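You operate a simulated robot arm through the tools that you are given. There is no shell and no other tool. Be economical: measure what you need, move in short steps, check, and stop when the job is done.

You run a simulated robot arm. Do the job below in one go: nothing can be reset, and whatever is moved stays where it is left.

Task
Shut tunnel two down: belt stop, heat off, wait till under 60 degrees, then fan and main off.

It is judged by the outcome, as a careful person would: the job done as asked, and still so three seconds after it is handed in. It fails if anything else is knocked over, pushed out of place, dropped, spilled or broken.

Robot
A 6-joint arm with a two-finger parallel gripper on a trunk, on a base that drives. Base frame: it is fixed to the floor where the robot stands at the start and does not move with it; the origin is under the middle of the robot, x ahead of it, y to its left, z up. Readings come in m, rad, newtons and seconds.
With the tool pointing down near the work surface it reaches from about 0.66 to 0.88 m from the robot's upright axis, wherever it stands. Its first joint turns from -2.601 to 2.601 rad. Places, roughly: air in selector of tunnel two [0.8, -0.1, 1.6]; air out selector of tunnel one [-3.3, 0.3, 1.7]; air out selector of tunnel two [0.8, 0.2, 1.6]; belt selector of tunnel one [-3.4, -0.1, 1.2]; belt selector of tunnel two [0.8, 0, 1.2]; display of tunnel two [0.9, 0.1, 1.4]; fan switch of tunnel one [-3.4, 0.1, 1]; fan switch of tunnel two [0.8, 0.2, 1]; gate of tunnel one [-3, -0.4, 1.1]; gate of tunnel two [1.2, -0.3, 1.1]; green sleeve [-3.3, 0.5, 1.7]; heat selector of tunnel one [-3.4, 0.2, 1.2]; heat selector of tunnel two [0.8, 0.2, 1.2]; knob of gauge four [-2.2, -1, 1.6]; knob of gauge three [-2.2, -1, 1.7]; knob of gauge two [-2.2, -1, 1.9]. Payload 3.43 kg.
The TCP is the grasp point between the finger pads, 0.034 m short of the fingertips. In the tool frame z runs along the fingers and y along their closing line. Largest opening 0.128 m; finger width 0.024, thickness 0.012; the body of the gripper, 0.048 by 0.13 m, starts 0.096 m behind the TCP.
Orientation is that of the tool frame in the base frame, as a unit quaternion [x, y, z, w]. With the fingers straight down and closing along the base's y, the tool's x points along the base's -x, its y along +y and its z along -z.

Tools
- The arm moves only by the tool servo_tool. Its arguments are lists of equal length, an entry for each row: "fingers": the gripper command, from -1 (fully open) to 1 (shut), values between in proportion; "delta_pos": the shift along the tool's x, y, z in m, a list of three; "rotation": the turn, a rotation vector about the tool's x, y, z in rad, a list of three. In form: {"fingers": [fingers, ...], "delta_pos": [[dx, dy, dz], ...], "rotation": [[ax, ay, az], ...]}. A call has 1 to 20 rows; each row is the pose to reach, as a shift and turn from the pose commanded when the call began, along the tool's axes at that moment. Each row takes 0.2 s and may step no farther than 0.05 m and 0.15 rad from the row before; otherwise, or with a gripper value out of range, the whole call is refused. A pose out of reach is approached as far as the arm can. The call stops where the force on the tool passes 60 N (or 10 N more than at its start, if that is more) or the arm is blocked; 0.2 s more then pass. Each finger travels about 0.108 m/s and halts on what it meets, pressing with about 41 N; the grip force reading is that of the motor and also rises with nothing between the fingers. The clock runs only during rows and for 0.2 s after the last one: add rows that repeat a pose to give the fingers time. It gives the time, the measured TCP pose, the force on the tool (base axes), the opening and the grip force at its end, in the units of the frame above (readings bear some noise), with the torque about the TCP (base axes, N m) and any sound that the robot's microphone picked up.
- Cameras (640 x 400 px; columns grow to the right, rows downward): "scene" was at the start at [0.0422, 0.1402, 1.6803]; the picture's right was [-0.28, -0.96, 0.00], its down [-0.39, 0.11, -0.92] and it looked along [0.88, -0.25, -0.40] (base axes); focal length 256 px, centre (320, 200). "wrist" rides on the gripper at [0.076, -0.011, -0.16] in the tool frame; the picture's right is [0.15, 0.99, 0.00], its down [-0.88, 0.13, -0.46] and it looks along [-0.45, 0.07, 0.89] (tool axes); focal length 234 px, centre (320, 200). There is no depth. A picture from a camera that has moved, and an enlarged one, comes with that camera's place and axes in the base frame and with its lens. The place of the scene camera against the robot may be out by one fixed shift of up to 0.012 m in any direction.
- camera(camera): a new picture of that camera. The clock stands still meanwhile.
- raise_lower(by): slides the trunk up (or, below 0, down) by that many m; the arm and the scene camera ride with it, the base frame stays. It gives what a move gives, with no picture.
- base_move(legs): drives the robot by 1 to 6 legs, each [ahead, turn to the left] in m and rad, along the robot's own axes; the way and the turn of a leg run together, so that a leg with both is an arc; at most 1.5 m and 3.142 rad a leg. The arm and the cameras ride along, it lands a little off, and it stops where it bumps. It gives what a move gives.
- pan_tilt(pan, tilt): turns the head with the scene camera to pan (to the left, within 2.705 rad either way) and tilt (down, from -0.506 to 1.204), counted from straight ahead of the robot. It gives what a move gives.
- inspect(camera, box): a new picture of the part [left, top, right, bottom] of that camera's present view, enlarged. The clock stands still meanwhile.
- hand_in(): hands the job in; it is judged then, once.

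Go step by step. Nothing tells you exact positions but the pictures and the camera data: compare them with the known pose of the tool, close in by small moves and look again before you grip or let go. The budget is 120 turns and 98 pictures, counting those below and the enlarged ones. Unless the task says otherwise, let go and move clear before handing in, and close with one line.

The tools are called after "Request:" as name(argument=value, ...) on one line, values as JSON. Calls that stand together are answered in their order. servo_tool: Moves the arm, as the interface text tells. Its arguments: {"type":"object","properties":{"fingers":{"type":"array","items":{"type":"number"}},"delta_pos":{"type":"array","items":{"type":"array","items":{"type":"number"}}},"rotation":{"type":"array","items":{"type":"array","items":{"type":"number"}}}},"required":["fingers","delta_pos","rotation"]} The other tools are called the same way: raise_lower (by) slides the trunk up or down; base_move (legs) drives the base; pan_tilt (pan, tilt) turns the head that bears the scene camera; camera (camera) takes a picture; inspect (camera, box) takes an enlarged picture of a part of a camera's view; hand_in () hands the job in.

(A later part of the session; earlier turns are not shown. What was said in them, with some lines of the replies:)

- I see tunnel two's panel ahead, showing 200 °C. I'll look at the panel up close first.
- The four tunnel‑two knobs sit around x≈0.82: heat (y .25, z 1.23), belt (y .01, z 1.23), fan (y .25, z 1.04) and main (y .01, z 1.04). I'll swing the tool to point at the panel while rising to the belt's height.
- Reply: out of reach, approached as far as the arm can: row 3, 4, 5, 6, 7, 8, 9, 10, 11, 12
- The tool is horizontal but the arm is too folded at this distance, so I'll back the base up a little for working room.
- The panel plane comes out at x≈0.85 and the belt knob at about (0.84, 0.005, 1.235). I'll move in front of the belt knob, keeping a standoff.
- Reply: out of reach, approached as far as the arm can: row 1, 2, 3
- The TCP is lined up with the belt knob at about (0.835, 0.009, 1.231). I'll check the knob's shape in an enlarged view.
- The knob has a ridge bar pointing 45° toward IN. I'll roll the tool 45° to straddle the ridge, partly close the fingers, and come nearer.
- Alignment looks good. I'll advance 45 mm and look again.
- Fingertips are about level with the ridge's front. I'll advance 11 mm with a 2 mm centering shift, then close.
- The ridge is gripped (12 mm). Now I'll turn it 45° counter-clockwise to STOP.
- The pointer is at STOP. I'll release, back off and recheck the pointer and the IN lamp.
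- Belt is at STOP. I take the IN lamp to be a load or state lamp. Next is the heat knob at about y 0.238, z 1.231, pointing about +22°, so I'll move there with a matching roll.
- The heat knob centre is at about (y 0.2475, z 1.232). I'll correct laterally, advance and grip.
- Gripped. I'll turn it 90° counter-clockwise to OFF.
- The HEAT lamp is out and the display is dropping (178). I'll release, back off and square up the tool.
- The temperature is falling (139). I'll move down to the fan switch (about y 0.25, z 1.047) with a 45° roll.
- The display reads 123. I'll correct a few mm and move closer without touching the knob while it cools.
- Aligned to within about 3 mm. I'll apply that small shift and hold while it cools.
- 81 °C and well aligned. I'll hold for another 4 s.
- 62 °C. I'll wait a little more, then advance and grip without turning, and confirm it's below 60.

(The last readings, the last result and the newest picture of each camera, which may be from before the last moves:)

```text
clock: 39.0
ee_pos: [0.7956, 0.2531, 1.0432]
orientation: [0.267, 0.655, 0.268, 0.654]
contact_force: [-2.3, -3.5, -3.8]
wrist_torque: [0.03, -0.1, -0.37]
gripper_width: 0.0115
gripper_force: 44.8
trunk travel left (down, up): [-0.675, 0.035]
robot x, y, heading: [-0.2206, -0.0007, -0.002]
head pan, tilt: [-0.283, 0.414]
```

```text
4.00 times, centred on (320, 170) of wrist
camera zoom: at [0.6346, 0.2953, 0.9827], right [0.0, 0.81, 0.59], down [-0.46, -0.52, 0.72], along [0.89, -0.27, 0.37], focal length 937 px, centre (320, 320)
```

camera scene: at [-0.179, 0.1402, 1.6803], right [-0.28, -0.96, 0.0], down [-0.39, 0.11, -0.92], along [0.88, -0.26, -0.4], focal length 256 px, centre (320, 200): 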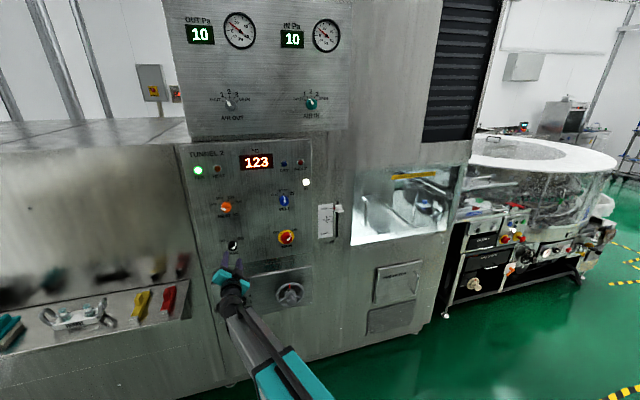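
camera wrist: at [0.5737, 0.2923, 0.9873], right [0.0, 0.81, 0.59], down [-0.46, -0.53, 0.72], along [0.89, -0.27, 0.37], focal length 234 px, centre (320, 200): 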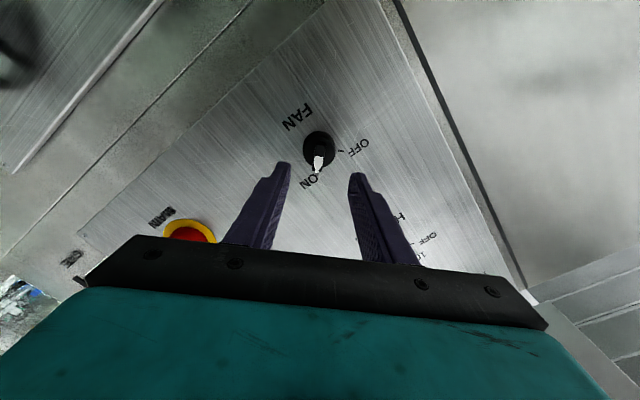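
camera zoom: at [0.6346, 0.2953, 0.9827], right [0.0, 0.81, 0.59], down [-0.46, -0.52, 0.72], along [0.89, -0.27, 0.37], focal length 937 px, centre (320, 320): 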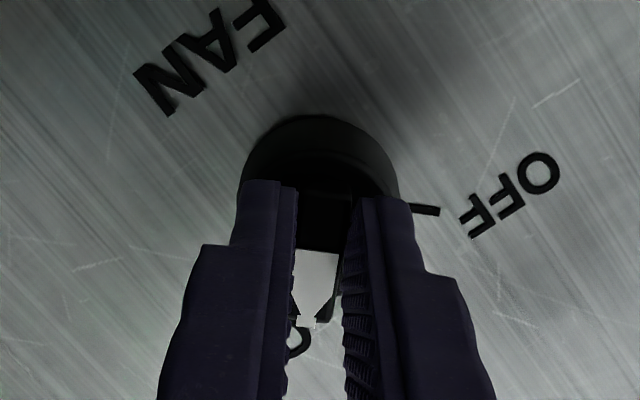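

52 °C, which is below 60. Fan gripped, so I'll turn it 90° counter-clockwise to OFF.

Request:
servo_tool(fingers=[1, 1, 1, 1, 1, 1, 1, 1, 1, 1, 1, 1, 1, 1], delta_pos=[[0, 0, 0], [0, 0, 0], [0, 0, 0], [0, 0, 0], [0, 0, 0], [0, 0, 0], [0, 0, 0], [0, 0, 0], [0, 0, 0], [0, 0, 0], [0, 0, 0], [0, 0, 0], [0, 0, 0], [0, 0, 0]], rotation=[[0, 0, -0.12], [0, 0, -0.24], [0, 0, -0.36], [0, 0, -0.48], [0, 0, -0.6], [0, 0, -0.72], [0, 0, -0.84], [0, 0, -0.96], [0, 0, -1.08], [0, 0, -1.2], [0, 0, -1.32], [0, 0, -1.44], [0, 0, -1.56], [0, 0, -1.58]])

Request:
inspect(camera="scene", box=[180, 140, 340, 240])

Request:
inspect(camera="wrist", box=[240, 120, 400, 220])

```text
clock: 42.0
ee_pos: [0.7973, 0.2497, 1.044]
orientation: [-0.274, 0.652, -0.276, 0.651]
contact_force: [-15.6, -23.8, -15.3]
wrist_torque: [1.11, 0.62, -0.72]
gripper_width: 0.0119
gripper_force: 44.8
trunk travel left (down, up): [-0.675, 0.035]
robot x, y, heading: [-0.2222, -0.001, 0.003]
head pan, tilt: [-0.283, 0.414]
```

```text
4.00 times, centred on (260, 190) of scene
camera zoom: at [-0.1786, 0.1372, 1.6806], right [-0.28, -0.96, 0.0], down [-0.39, 0.11, -0.92], along [0.88, -0.25, -0.4], focal length 1022 px, centre (560, 240)
```

zoom: 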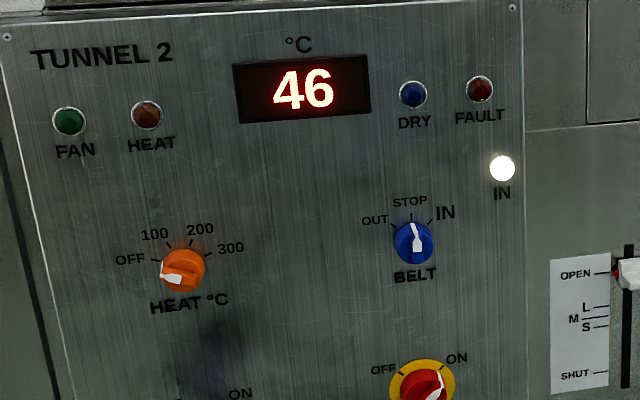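

```text
4.00 times, centred on (320, 170) of wrist
camera zoom: at [0.6359, 0.1861, 1.0011], right [0.0, 0.58, -0.81], down [-0.45, 0.72, 0.52], along [0.89, 0.37, 0.27], focal length 937 px, centre (320, 320)
```

zoom: 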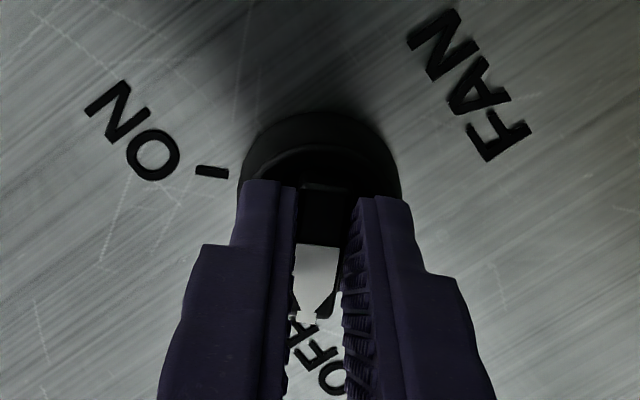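

The FAN lamp is off at 46 °C. I'll release, back off and square up.

Request:
servo_tool(fingers=[0.6, 0.2, 0.2, 0.2, 0.2, 0.2, 0.2, 0.2, 0.2, 0.2, 0.2, 0.2], delta_pos=[[0, 0, 0], [0, 0, 0], [0, 0, 0], [0, 0, -0.03], [0, 0, -0.06], [0, 0, -0.09], [0, 0, -0.1], [0, 0, -0.1], [0, 0, -0.1], [0, 0, -0.1], [0, 0, -0.1], [0, 0, -0.1]], rotation=[[0, 0, 0], [0, 0, 0], [0, 0, 0], [0, 0, 0], [0, 0, 0.1], [0, 0, 0.22], [0, 0, 0.34], [0, 0, 0.46], [0, 0, 0.58], [0, 0, 0.7], [0, 0, 0.79], [0, 0, 0.79]])

Request:
camera(camera="wrist")

Request:
inspect(camera="scene", box=[180, 170, 340, 270])

```text
clock: 44.6
ee_pos: [0.6958, 0.254, 1.0429]
orientation: [-0.004, 0.707, -0.003, 0.707]
contact_force: [-0.5, -0.3, -0.9]
wrist_torque: [-0.01, 0.02, -0.03]
gripper_width: 0.0512
gripper_force: 0.2
trunk travel left (down, up): [-0.675, 0.035]
robot x, y, heading: [-0.2219, -0.0006, -0.002]
head pan, tilt: [-0.283, 0.414]
```

```text
59 pictures are left
camera wrist: at [0.5346, 0.2389, 0.9691], right [0.0, 0.99, -0.16], down [-0.46, 0.14, 0.88], along [0.89, 0.07, 0.45], focal length 234 px, centre (320, 200)
```

wrist: 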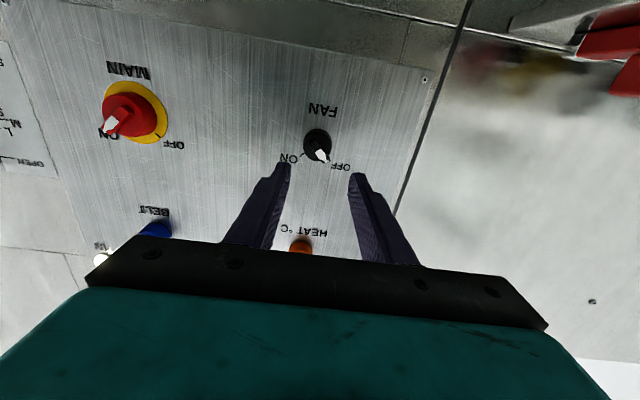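

```text
4.00 times, centred on (260, 220) of scene
camera zoom: at [-0.1791, 0.1402, 1.6803], right [-0.28, -0.96, 0.0], down [-0.39, 0.11, -0.92], along [0.88, -0.25, -0.4], focal length 1022 px, centre (560, 120)
```

zoom: 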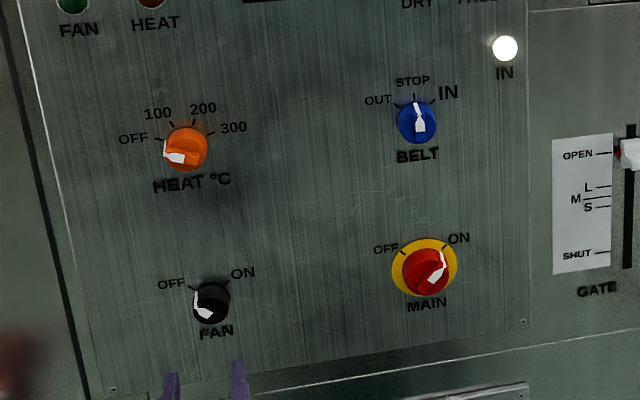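

The fan is at OFF. Now I'll go to the MAIN switch at about y 0.01, z 1.043, staying back from it.

Request:
servo_tool(fingers=[-0.1, -0.1, -0.1, -0.1, -0.1, -0.1, -0.1, -0.1], delta_pos=[[0, -0.035, 0], [0, -0.075, 0], [0, -0.115, 0], [0, -0.155, 0], [0, -0.195, 0], [0, -0.235, 0.0], [0, -0.243, 0.01], [0, -0.243, 0.02]], rotation=[[0, 0, 0.1], [0, 0, 0.2], [0, 0, 0.3], [0, 0, 0.4], [0, 0, 0.5], [0, 0, 0.6], [0, 0, 0.7], [0, 0, 0.785]])

Request:
inspect(camera="wrist", box=[240, 110, 400, 210])

Request:
inspect(camera="scene", box=[220, 190, 348, 270])

```text
clock: 46.4
ee_pos: [0.7016, 0.0178, 1.0164]
orientation: [0.257, 0.723, 0.177, 0.616]
contact_force: [-0.4, -0.2, 0.4]
wrist_torque: [0.0, 0.0, -0.01]
gripper_width: 0.0703
gripper_force: 0.0
out of reach, approached as far as the arm can: row 5, 6, 7, 8
trunk travel left (down, up): [-0.675, 0.035]
robot x, y, heading: [-0.2198, -0.0009, 0.003]
head pan, tilt: [-0.283, 0.414]
```

```text
4.00 times, centred on (320, 160) of wrist
camera zoom: at [0.5336, 0.0613, 0.9789], right [0.14, 0.88, 0.45], down [-0.33, -0.39, 0.86], along [0.93, -0.27, 0.24], focal length 937 px, centre (320, 360)
```

zoom: 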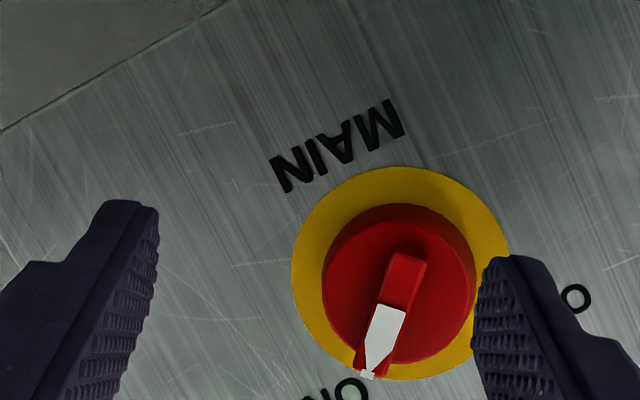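

```text
5.00 times, centred on (284, 230) of scene
camera zoom: at [-0.1788, 0.1401, 1.6803], right [-0.28, -0.96, 0.0], down [-0.39, 0.11, -0.92], along [0.88, -0.26, -0.4], focal length 1278 px, centre (500, 50)
```

zoom: 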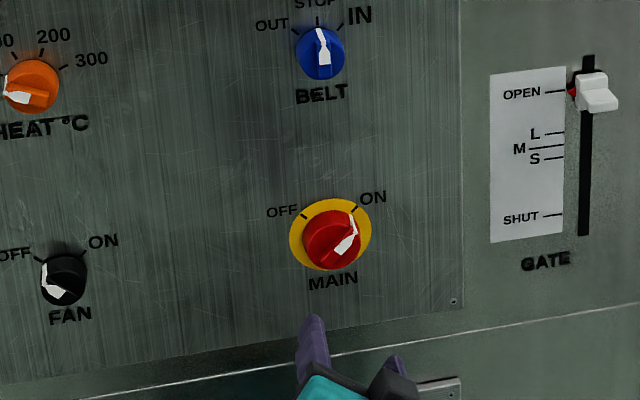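

That pose is too folded for the arm at this height. I'll raise the tool to a comfortable height and then lower the trunk.

Request:
servo_tool(fingers=[-0.1, -0.1, -0.1, -0.1, -0.1], delta_pos=[[-0.025, 0.02, -0.004], [-0.05, 0.04, -0.006], [-0.075, 0.06, -0.008], [-0.1, 0.08, -0.01], [-0.1, 0.08, -0.01]], rotation=[[0, 0, 0], [0, 0, 0], [0, 0, 0], [0, 0, 0], [0, 0, 0]])

```text
clock: 47.6
ee_pos: [0.7148, 0.0235, 1.145]
orientation: [0.258, 0.723, 0.177, 0.616]
contact_force: [0.5, 0.2, 0.1]
wrist_torque: [-0.01, 0.01, 0.02]
gripper_width: 0.0705
gripper_force: 0.0
trunk travel left (down, up): [-0.675, 0.035]
robot x, y, heading: [-0.2222, 0.0002, 0.002]
head pan, tilt: [-0.283, 0.414]
```

Request:
servo_tool(fingers=[-0.1, -0.1, -0.1, -0.1], delta_pos=[[-0.02, 0.009, -0.003], [-0.04, 0.018, -0.006], [-0.055, 0.025, -0.01], [-0.055, 0.025, -0.01]], rotation=[[-0.055, -0.032, 0.053], [-0.11, -0.064, 0.105], [-0.164, -0.096, 0.158], [-0.164, -0.096, 0.158]])

Request:
raise_lower(by=-0.16)

Request:
inspect(camera="wrist", box=[240, 110, 400, 210])

Request:
camera(camera="scene")

```text
clock: 48.6
ee_pos: [0.7138, 0.0097, 1.2068]
orientation: [0.271, 0.654, 0.271, 0.653]
contact_force: [0.1, -0.1, 0.3]
wrist_torque: [0.0, 0.01, 0.01]
gripper_width: 0.0704
gripper_force: 0.0
trunk travel left (down, up): [-0.675, 0.035]
robot x, y, heading: [-0.2208, -0.0008, 0.006]
head pan, tilt: [-0.283, 0.414]
```

```text
clock: 50.5
ee_pos: [0.7148, 0.0116, 1.0439]
orientation: [0.271, 0.654, 0.271, 0.653]
contact_force: [-0.9, 1.0, -0.2]
wrist_torque: [-0.02, 0.01, 0.01]
gripper_width: 0.07
gripper_force: 0.0
trunk travel left (down, up): [-0.515, 0.195]
robot x, y, heading: [-0.2203, -0.0024, 0.002]
head pan, tilt: [-0.283, 0.414]
```

```text
4.00 times, centred on (320, 160) of wrist
camera zoom: at [0.5536, 0.0549, 0.9852], right [0.0, 0.8, 0.6], down [-0.45, -0.53, 0.72], along [0.89, -0.27, 0.36], focal length 937 px, centre (320, 360)
```

zoom: 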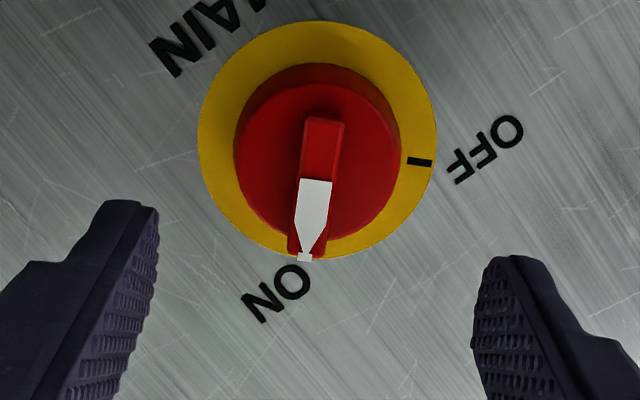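

```text
54 pictures are left
camera scene: at [-0.1791, 0.1402, 1.5204], right [-0.28, -0.96, 0.0], down [-0.39, 0.11, -0.92], along [0.88, -0.26, -0.4], focal length 256 px, centre (320, 200)
```

scene: 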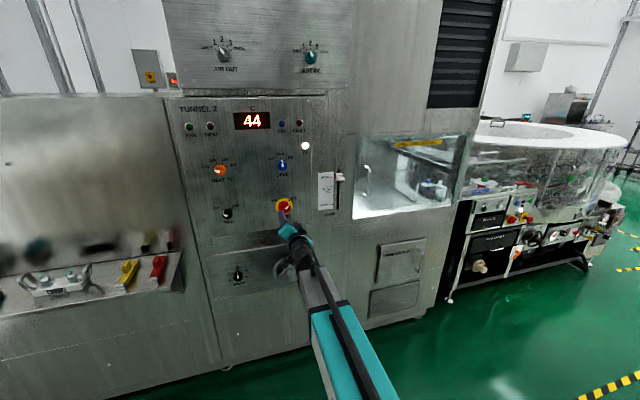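

MAIN is straight ahead at about (y 0.013, z 1.040). I'll correct and advance to near its ridge.

Request:
servo_tool(fingers=[-0.1, -0.1, -0.1, -0.1, -0.1], delta_pos=[[0.005, -0.001, 0.0], [0.005, -0.001, 0.02], [0.005, -0.001, 0.04], [0.005, -0.001, 0.055], [0.005, -0.001, 0.055]], rotation=[[0, 0, 0], [0, 0, 0], [0, 0, 0], [0, 0, 0], [0, 0, 0]])

Request:
inspect(camera="wrist", box=[240, 120, 400, 220])

Request:
inspect(camera="scene", box=[236, 170, 332, 230])

```text
clock: 51.7
ee_pos: [0.7701, 0.0129, 1.0412]
orientation: [0.27, 0.655, 0.271, 0.652]
contact_force: [0.1, 0.7, 0.1]
wrist_torque: [0.01, -0.04, 0.0]
gripper_width: 0.0701
gripper_force: 0.2
trunk travel left (down, up): [-0.515, 0.195]
robot x, y, heading: [-0.2168, -0.0008, -0.0]
head pan, tilt: [-0.283, 0.414]
```

```text
4.00 times, centred on (320, 170) of wrist
camera zoom: at [0.6091, 0.0577, 0.9812], right [0.0, 0.8, 0.6], down [-0.45, -0.53, 0.72], along [0.89, -0.27, 0.36], focal length 937 px, centre (320, 320)
```

zoom: 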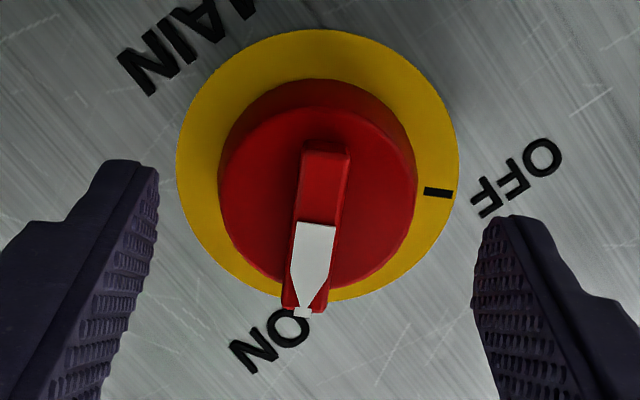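

```text
6.67 times, centred on (284, 200) of scene
camera zoom: at [-0.179, 0.1402, 1.5203], right [-0.28, -0.96, 0.0], down [-0.39, 0.11, -0.92], along [0.88, -0.26, -0.4], focal length 1704 px, centre (560, 200)
```

zoom: 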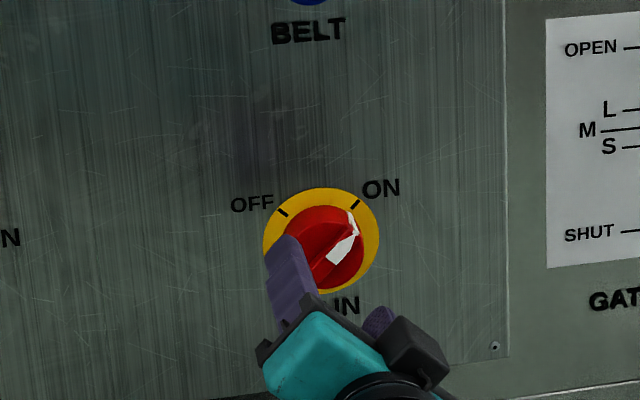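

Request:
servo_tool(fingers=[-0.1, -0.1, 0.2, 0.5, 0.8, 1, 1, 1], delta_pos=[[0, 0, 0.006], [0, 0, 0.012], [0, 0, 0.012], [0, 0, 0.012], [0, 0, 0.012], [0, 0, 0.012], [0, 0, 0.012], [0, 0, 0.012]], rotation=[[0, 0, 0], [0, 0, 0], [0, 0, 0], [0, 0, 0], [0, 0, 0], [0, 0, 0], [0, 0, 0], [0, 0, 0]])

Request:
inspect(camera="wrist", box=[240, 120, 400, 220])

```text
clock: 53.5
ee_pos: [0.7812, 0.0129, 1.042]
orientation: [0.27, 0.655, 0.271, 0.652]
contact_force: [0.1, 0.9, 0.8]
wrist_torque: [-0.01, -0.01, 0.01]
gripper_width: 0.0
gripper_force: 32.8
trunk travel left (down, up): [-0.515, 0.195]
robot x, y, heading: [-0.2206, -0.0016, 0.002]
head pan, tilt: [-0.283, 0.414]
```

```text
4.00 times, centred on (320, 170) of wrist
camera zoom: at [0.6208, 0.0578, 0.9808], right [0.0, 0.8, 0.6], down [-0.45, -0.53, 0.72], along [0.89, -0.27, 0.36], focal length 937 px, centre (320, 320)
```

zoom: 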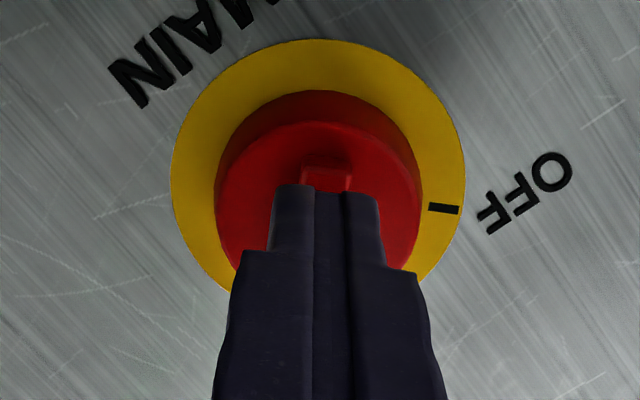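

The fingers closed just short of the ridge. I'll open, advance 14 mm and re-grip.

Request:
servo_tool(fingers=[0.6, 0.3, 0.3, 0.3, 0.3, 0.6, 1, 1, 1, 1], delta_pos=[[0, 0, 0], [0, 0, 0], [0, 0, 0], [0, 0, 0.007], [0.001, 0, 0.014], [0.001, 0, 0.014], [0.001, 0, 0.014], [0.001, 0, 0.014], [0.001, 0, 0.014], [0.001, 0, 0.014]], rotation=[[0, 0, 0], [0, 0, 0], [0, 0, 0], [0, 0, 0], [0, 0, 0], [0, 0, 0], [0, 0, 0], [0, 0, 0], [0, 0, 0], [0, 0, 0]])

Request:
inspect(camera="wrist", box=[240, 120, 400, 220])

```text
clock: 55.7
ee_pos: [0.795, 0.0156, 1.0412]
orientation: [0.269, 0.654, 0.272, 0.652]
contact_force: [4.6, 2.5, 4.8]
wrist_torque: [-0.05, 0.0, 0.25]
gripper_width: 0.0116
gripper_force: 45.2
trunk travel left (down, up): [-0.515, 0.195]
robot x, y, heading: [-0.2182, -0.0026, -0.003]
head pan, tilt: [-0.283, 0.414]
```

```text
4.00 times, centred on (320, 170) of wrist
camera zoom: at [0.6346, 0.0585, 0.9805], right [0.0, 0.8, 0.6], down [-0.45, -0.53, 0.72], along [0.89, -0.27, 0.36], focal length 937 px, centre (320, 320)
```

zoom: 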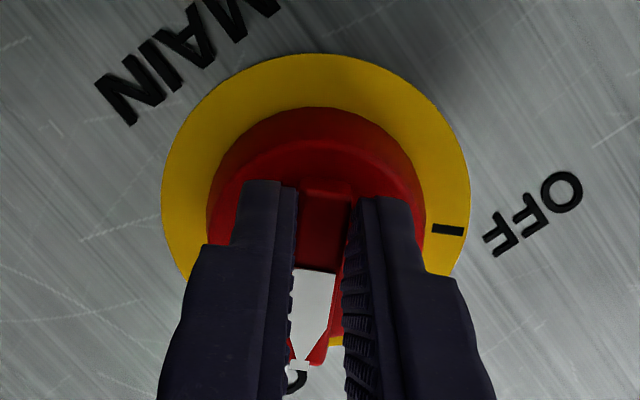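

The ridge is gripped, so I'll turn MAIN 90° counter-clockwise to OFF.

Request:
servo_tool(fingers=[1, 1, 1, 1, 1, 1, 1, 1, 1, 1, 1, 1, 1, 1], delta_pos=[[0, 0, 0], [0, 0, 0], [0, 0, 0], [0, 0, 0], [0, 0, 0], [0, 0, 0], [0, 0, 0], [0, 0, 0], [0, 0, 0], [0, 0, 0], [0, 0, 0], [0, 0, 0], [0, 0, 0], [0, 0, 0]], rotation=[[0, 0, -0.12], [0, 0, -0.24], [0, 0, -0.36], [0, 0, -0.48], [0, 0, -0.6], [0, 0, -0.72], [0, 0, -0.84], [0, 0, -0.96], [0, 0, -1.08], [0, 0, -1.2], [0, 0, -1.32], [0, 0, -1.44], [0, 0, -1.56], [0, 0, -1.57]])

Request:
inspect(camera="scene", box=[170, 90, 346, 200])

Request:
inspect(camera="wrist", box=[240, 120, 400, 220])

```text
clock: 58.7
ee_pos: [0.7955, 0.0061, 1.0403]
orientation: [-0.267, 0.656, -0.273, 0.651]
contact_force: [1.6, -30.5, 0.3]
wrist_torque: [0.13, -0.21, -0.76]
gripper_width: 0.0121
gripper_force: 45.0
trunk travel left (down, up): [-0.515, 0.195]
robot x, y, heading: [-0.2235, 0.0014, -0.003]
head pan, tilt: [-0.283, 0.414]
```

```text
3.64 times, centred on (258, 145) of scene
camera zoom: at [-0.1789, 0.1364, 1.5208], right [-0.28, -0.96, 0.0], down [-0.39, 0.11, -0.92], along [0.88, -0.25, -0.4], focal length 929 px, centre (546, 400)
```

zoom: 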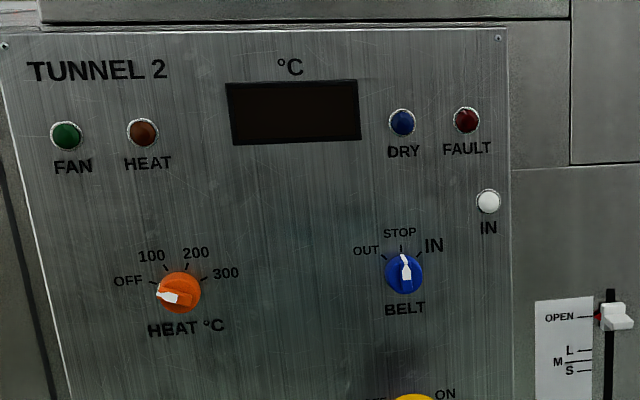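

```text
4.00 times, centred on (320, 170) of wrist
camera zoom: at [0.6341, -0.0553, 0.9964], right [0.0, 0.6, -0.8], down [-0.45, 0.72, 0.53], along [0.9, 0.35, 0.27], focal length 937 px, centre (320, 320)
```

zoom: 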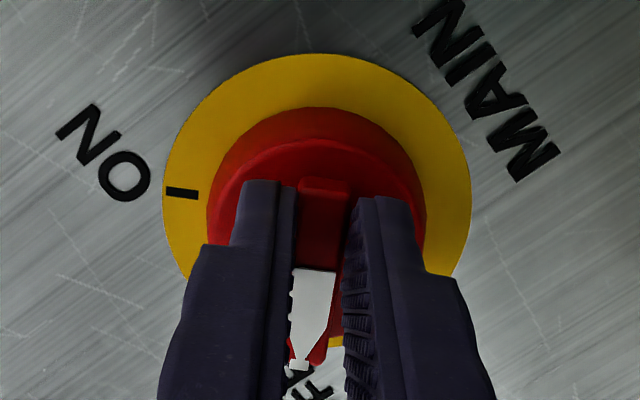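

Everything is dark, so main is off. I'll release, back away and verify all four knobs.

Request:
servo_tool(fingers=[0.6, 0.2, 0.2, 0.2, 0.2, 0.2, 0.2], delta_pos=[[0, 0, 0], [0, 0, 0], [0, 0, 0], [0, 0, -0.03], [0, 0, -0.06], [0, 0, -0.085], [0, 0, -0.085]], rotation=[[0, 0, 0], [0, 0, 0], [0, 0, 0], [0, 0, 0], [0, 0, 0], [0, 0, 0], [0, 0, 0]])

Request:
base_move(legs=[[-0.15, 0]])

Request:
inspect(camera="scene", box=[170, 90, 346, 200])

Request:
camera(camera="scene")

```text
clock: 60.3
ee_pos: [0.7092, 0.0128, 1.0393]
orientation: [-0.272, 0.654, -0.269, 0.653]
contact_force: [-1.1, 0.2, -0.3]
wrist_torque: [-0.02, 0.03, 0.02]
gripper_width: 0.0512
gripper_force: 0.0
trunk travel left (down, up): [-0.515, 0.195]
robot x, y, heading: [-0.2185, 0.0044, -0.006]
head pan, tilt: [-0.283, 0.414]
```

```text
clock: 61.8
ee_pos: [0.5578, 0.0129, 1.04]
orientation: [-0.271, 0.654, -0.269, 0.653]
contact_force: [0.2, -0.2, 0.2]
wrist_torque: [0.0, -0.04, 0.01]
gripper_width: 0.051
gripper_force: 0.1
trunk travel left (down, up): [-0.515, 0.195]
robot x, y, heading: [-0.3739, 0.0031, -0.001]
head pan, tilt: [-0.283, 0.414]
```

```text
3.64 times, centred on (258, 145) of scene
camera zoom: at [-0.331, 0.1402, 1.5203], right [-0.28, -0.96, 0.0], down [-0.39, 0.11, -0.92], along [0.88, -0.25, -0.4], focal length 929 px, centre (546, 400)
```

zoom: 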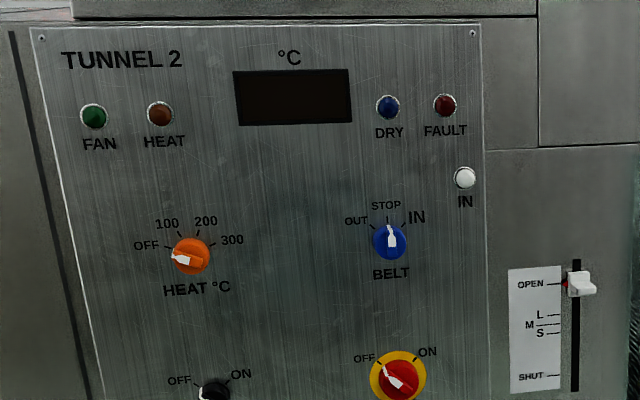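

```text
46 pictures are left
camera scene: at [-0.331, 0.1402, 1.5203], right [-0.28, -0.96, 0.0], down [-0.39, 0.11, -0.92], along [0.88, -0.25, -0.4], focal length 256 px, centre (320, 200)
```

scene: 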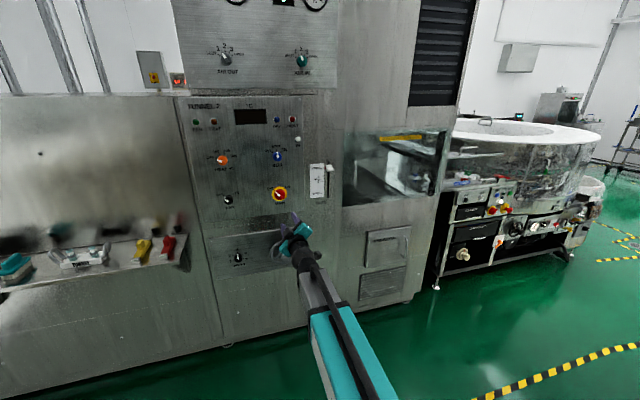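

Belt is at STOP, and heat, fan and main are at OFF. The panel is dark and the arm is clear, so I'm handing in.

Request:
hand_in()

```text
The job is handed in.
```

Tunnel two is shut down: I stopped the belt and turned the heat off, waited until the display read 52 °C, then turned the fan off and main last.
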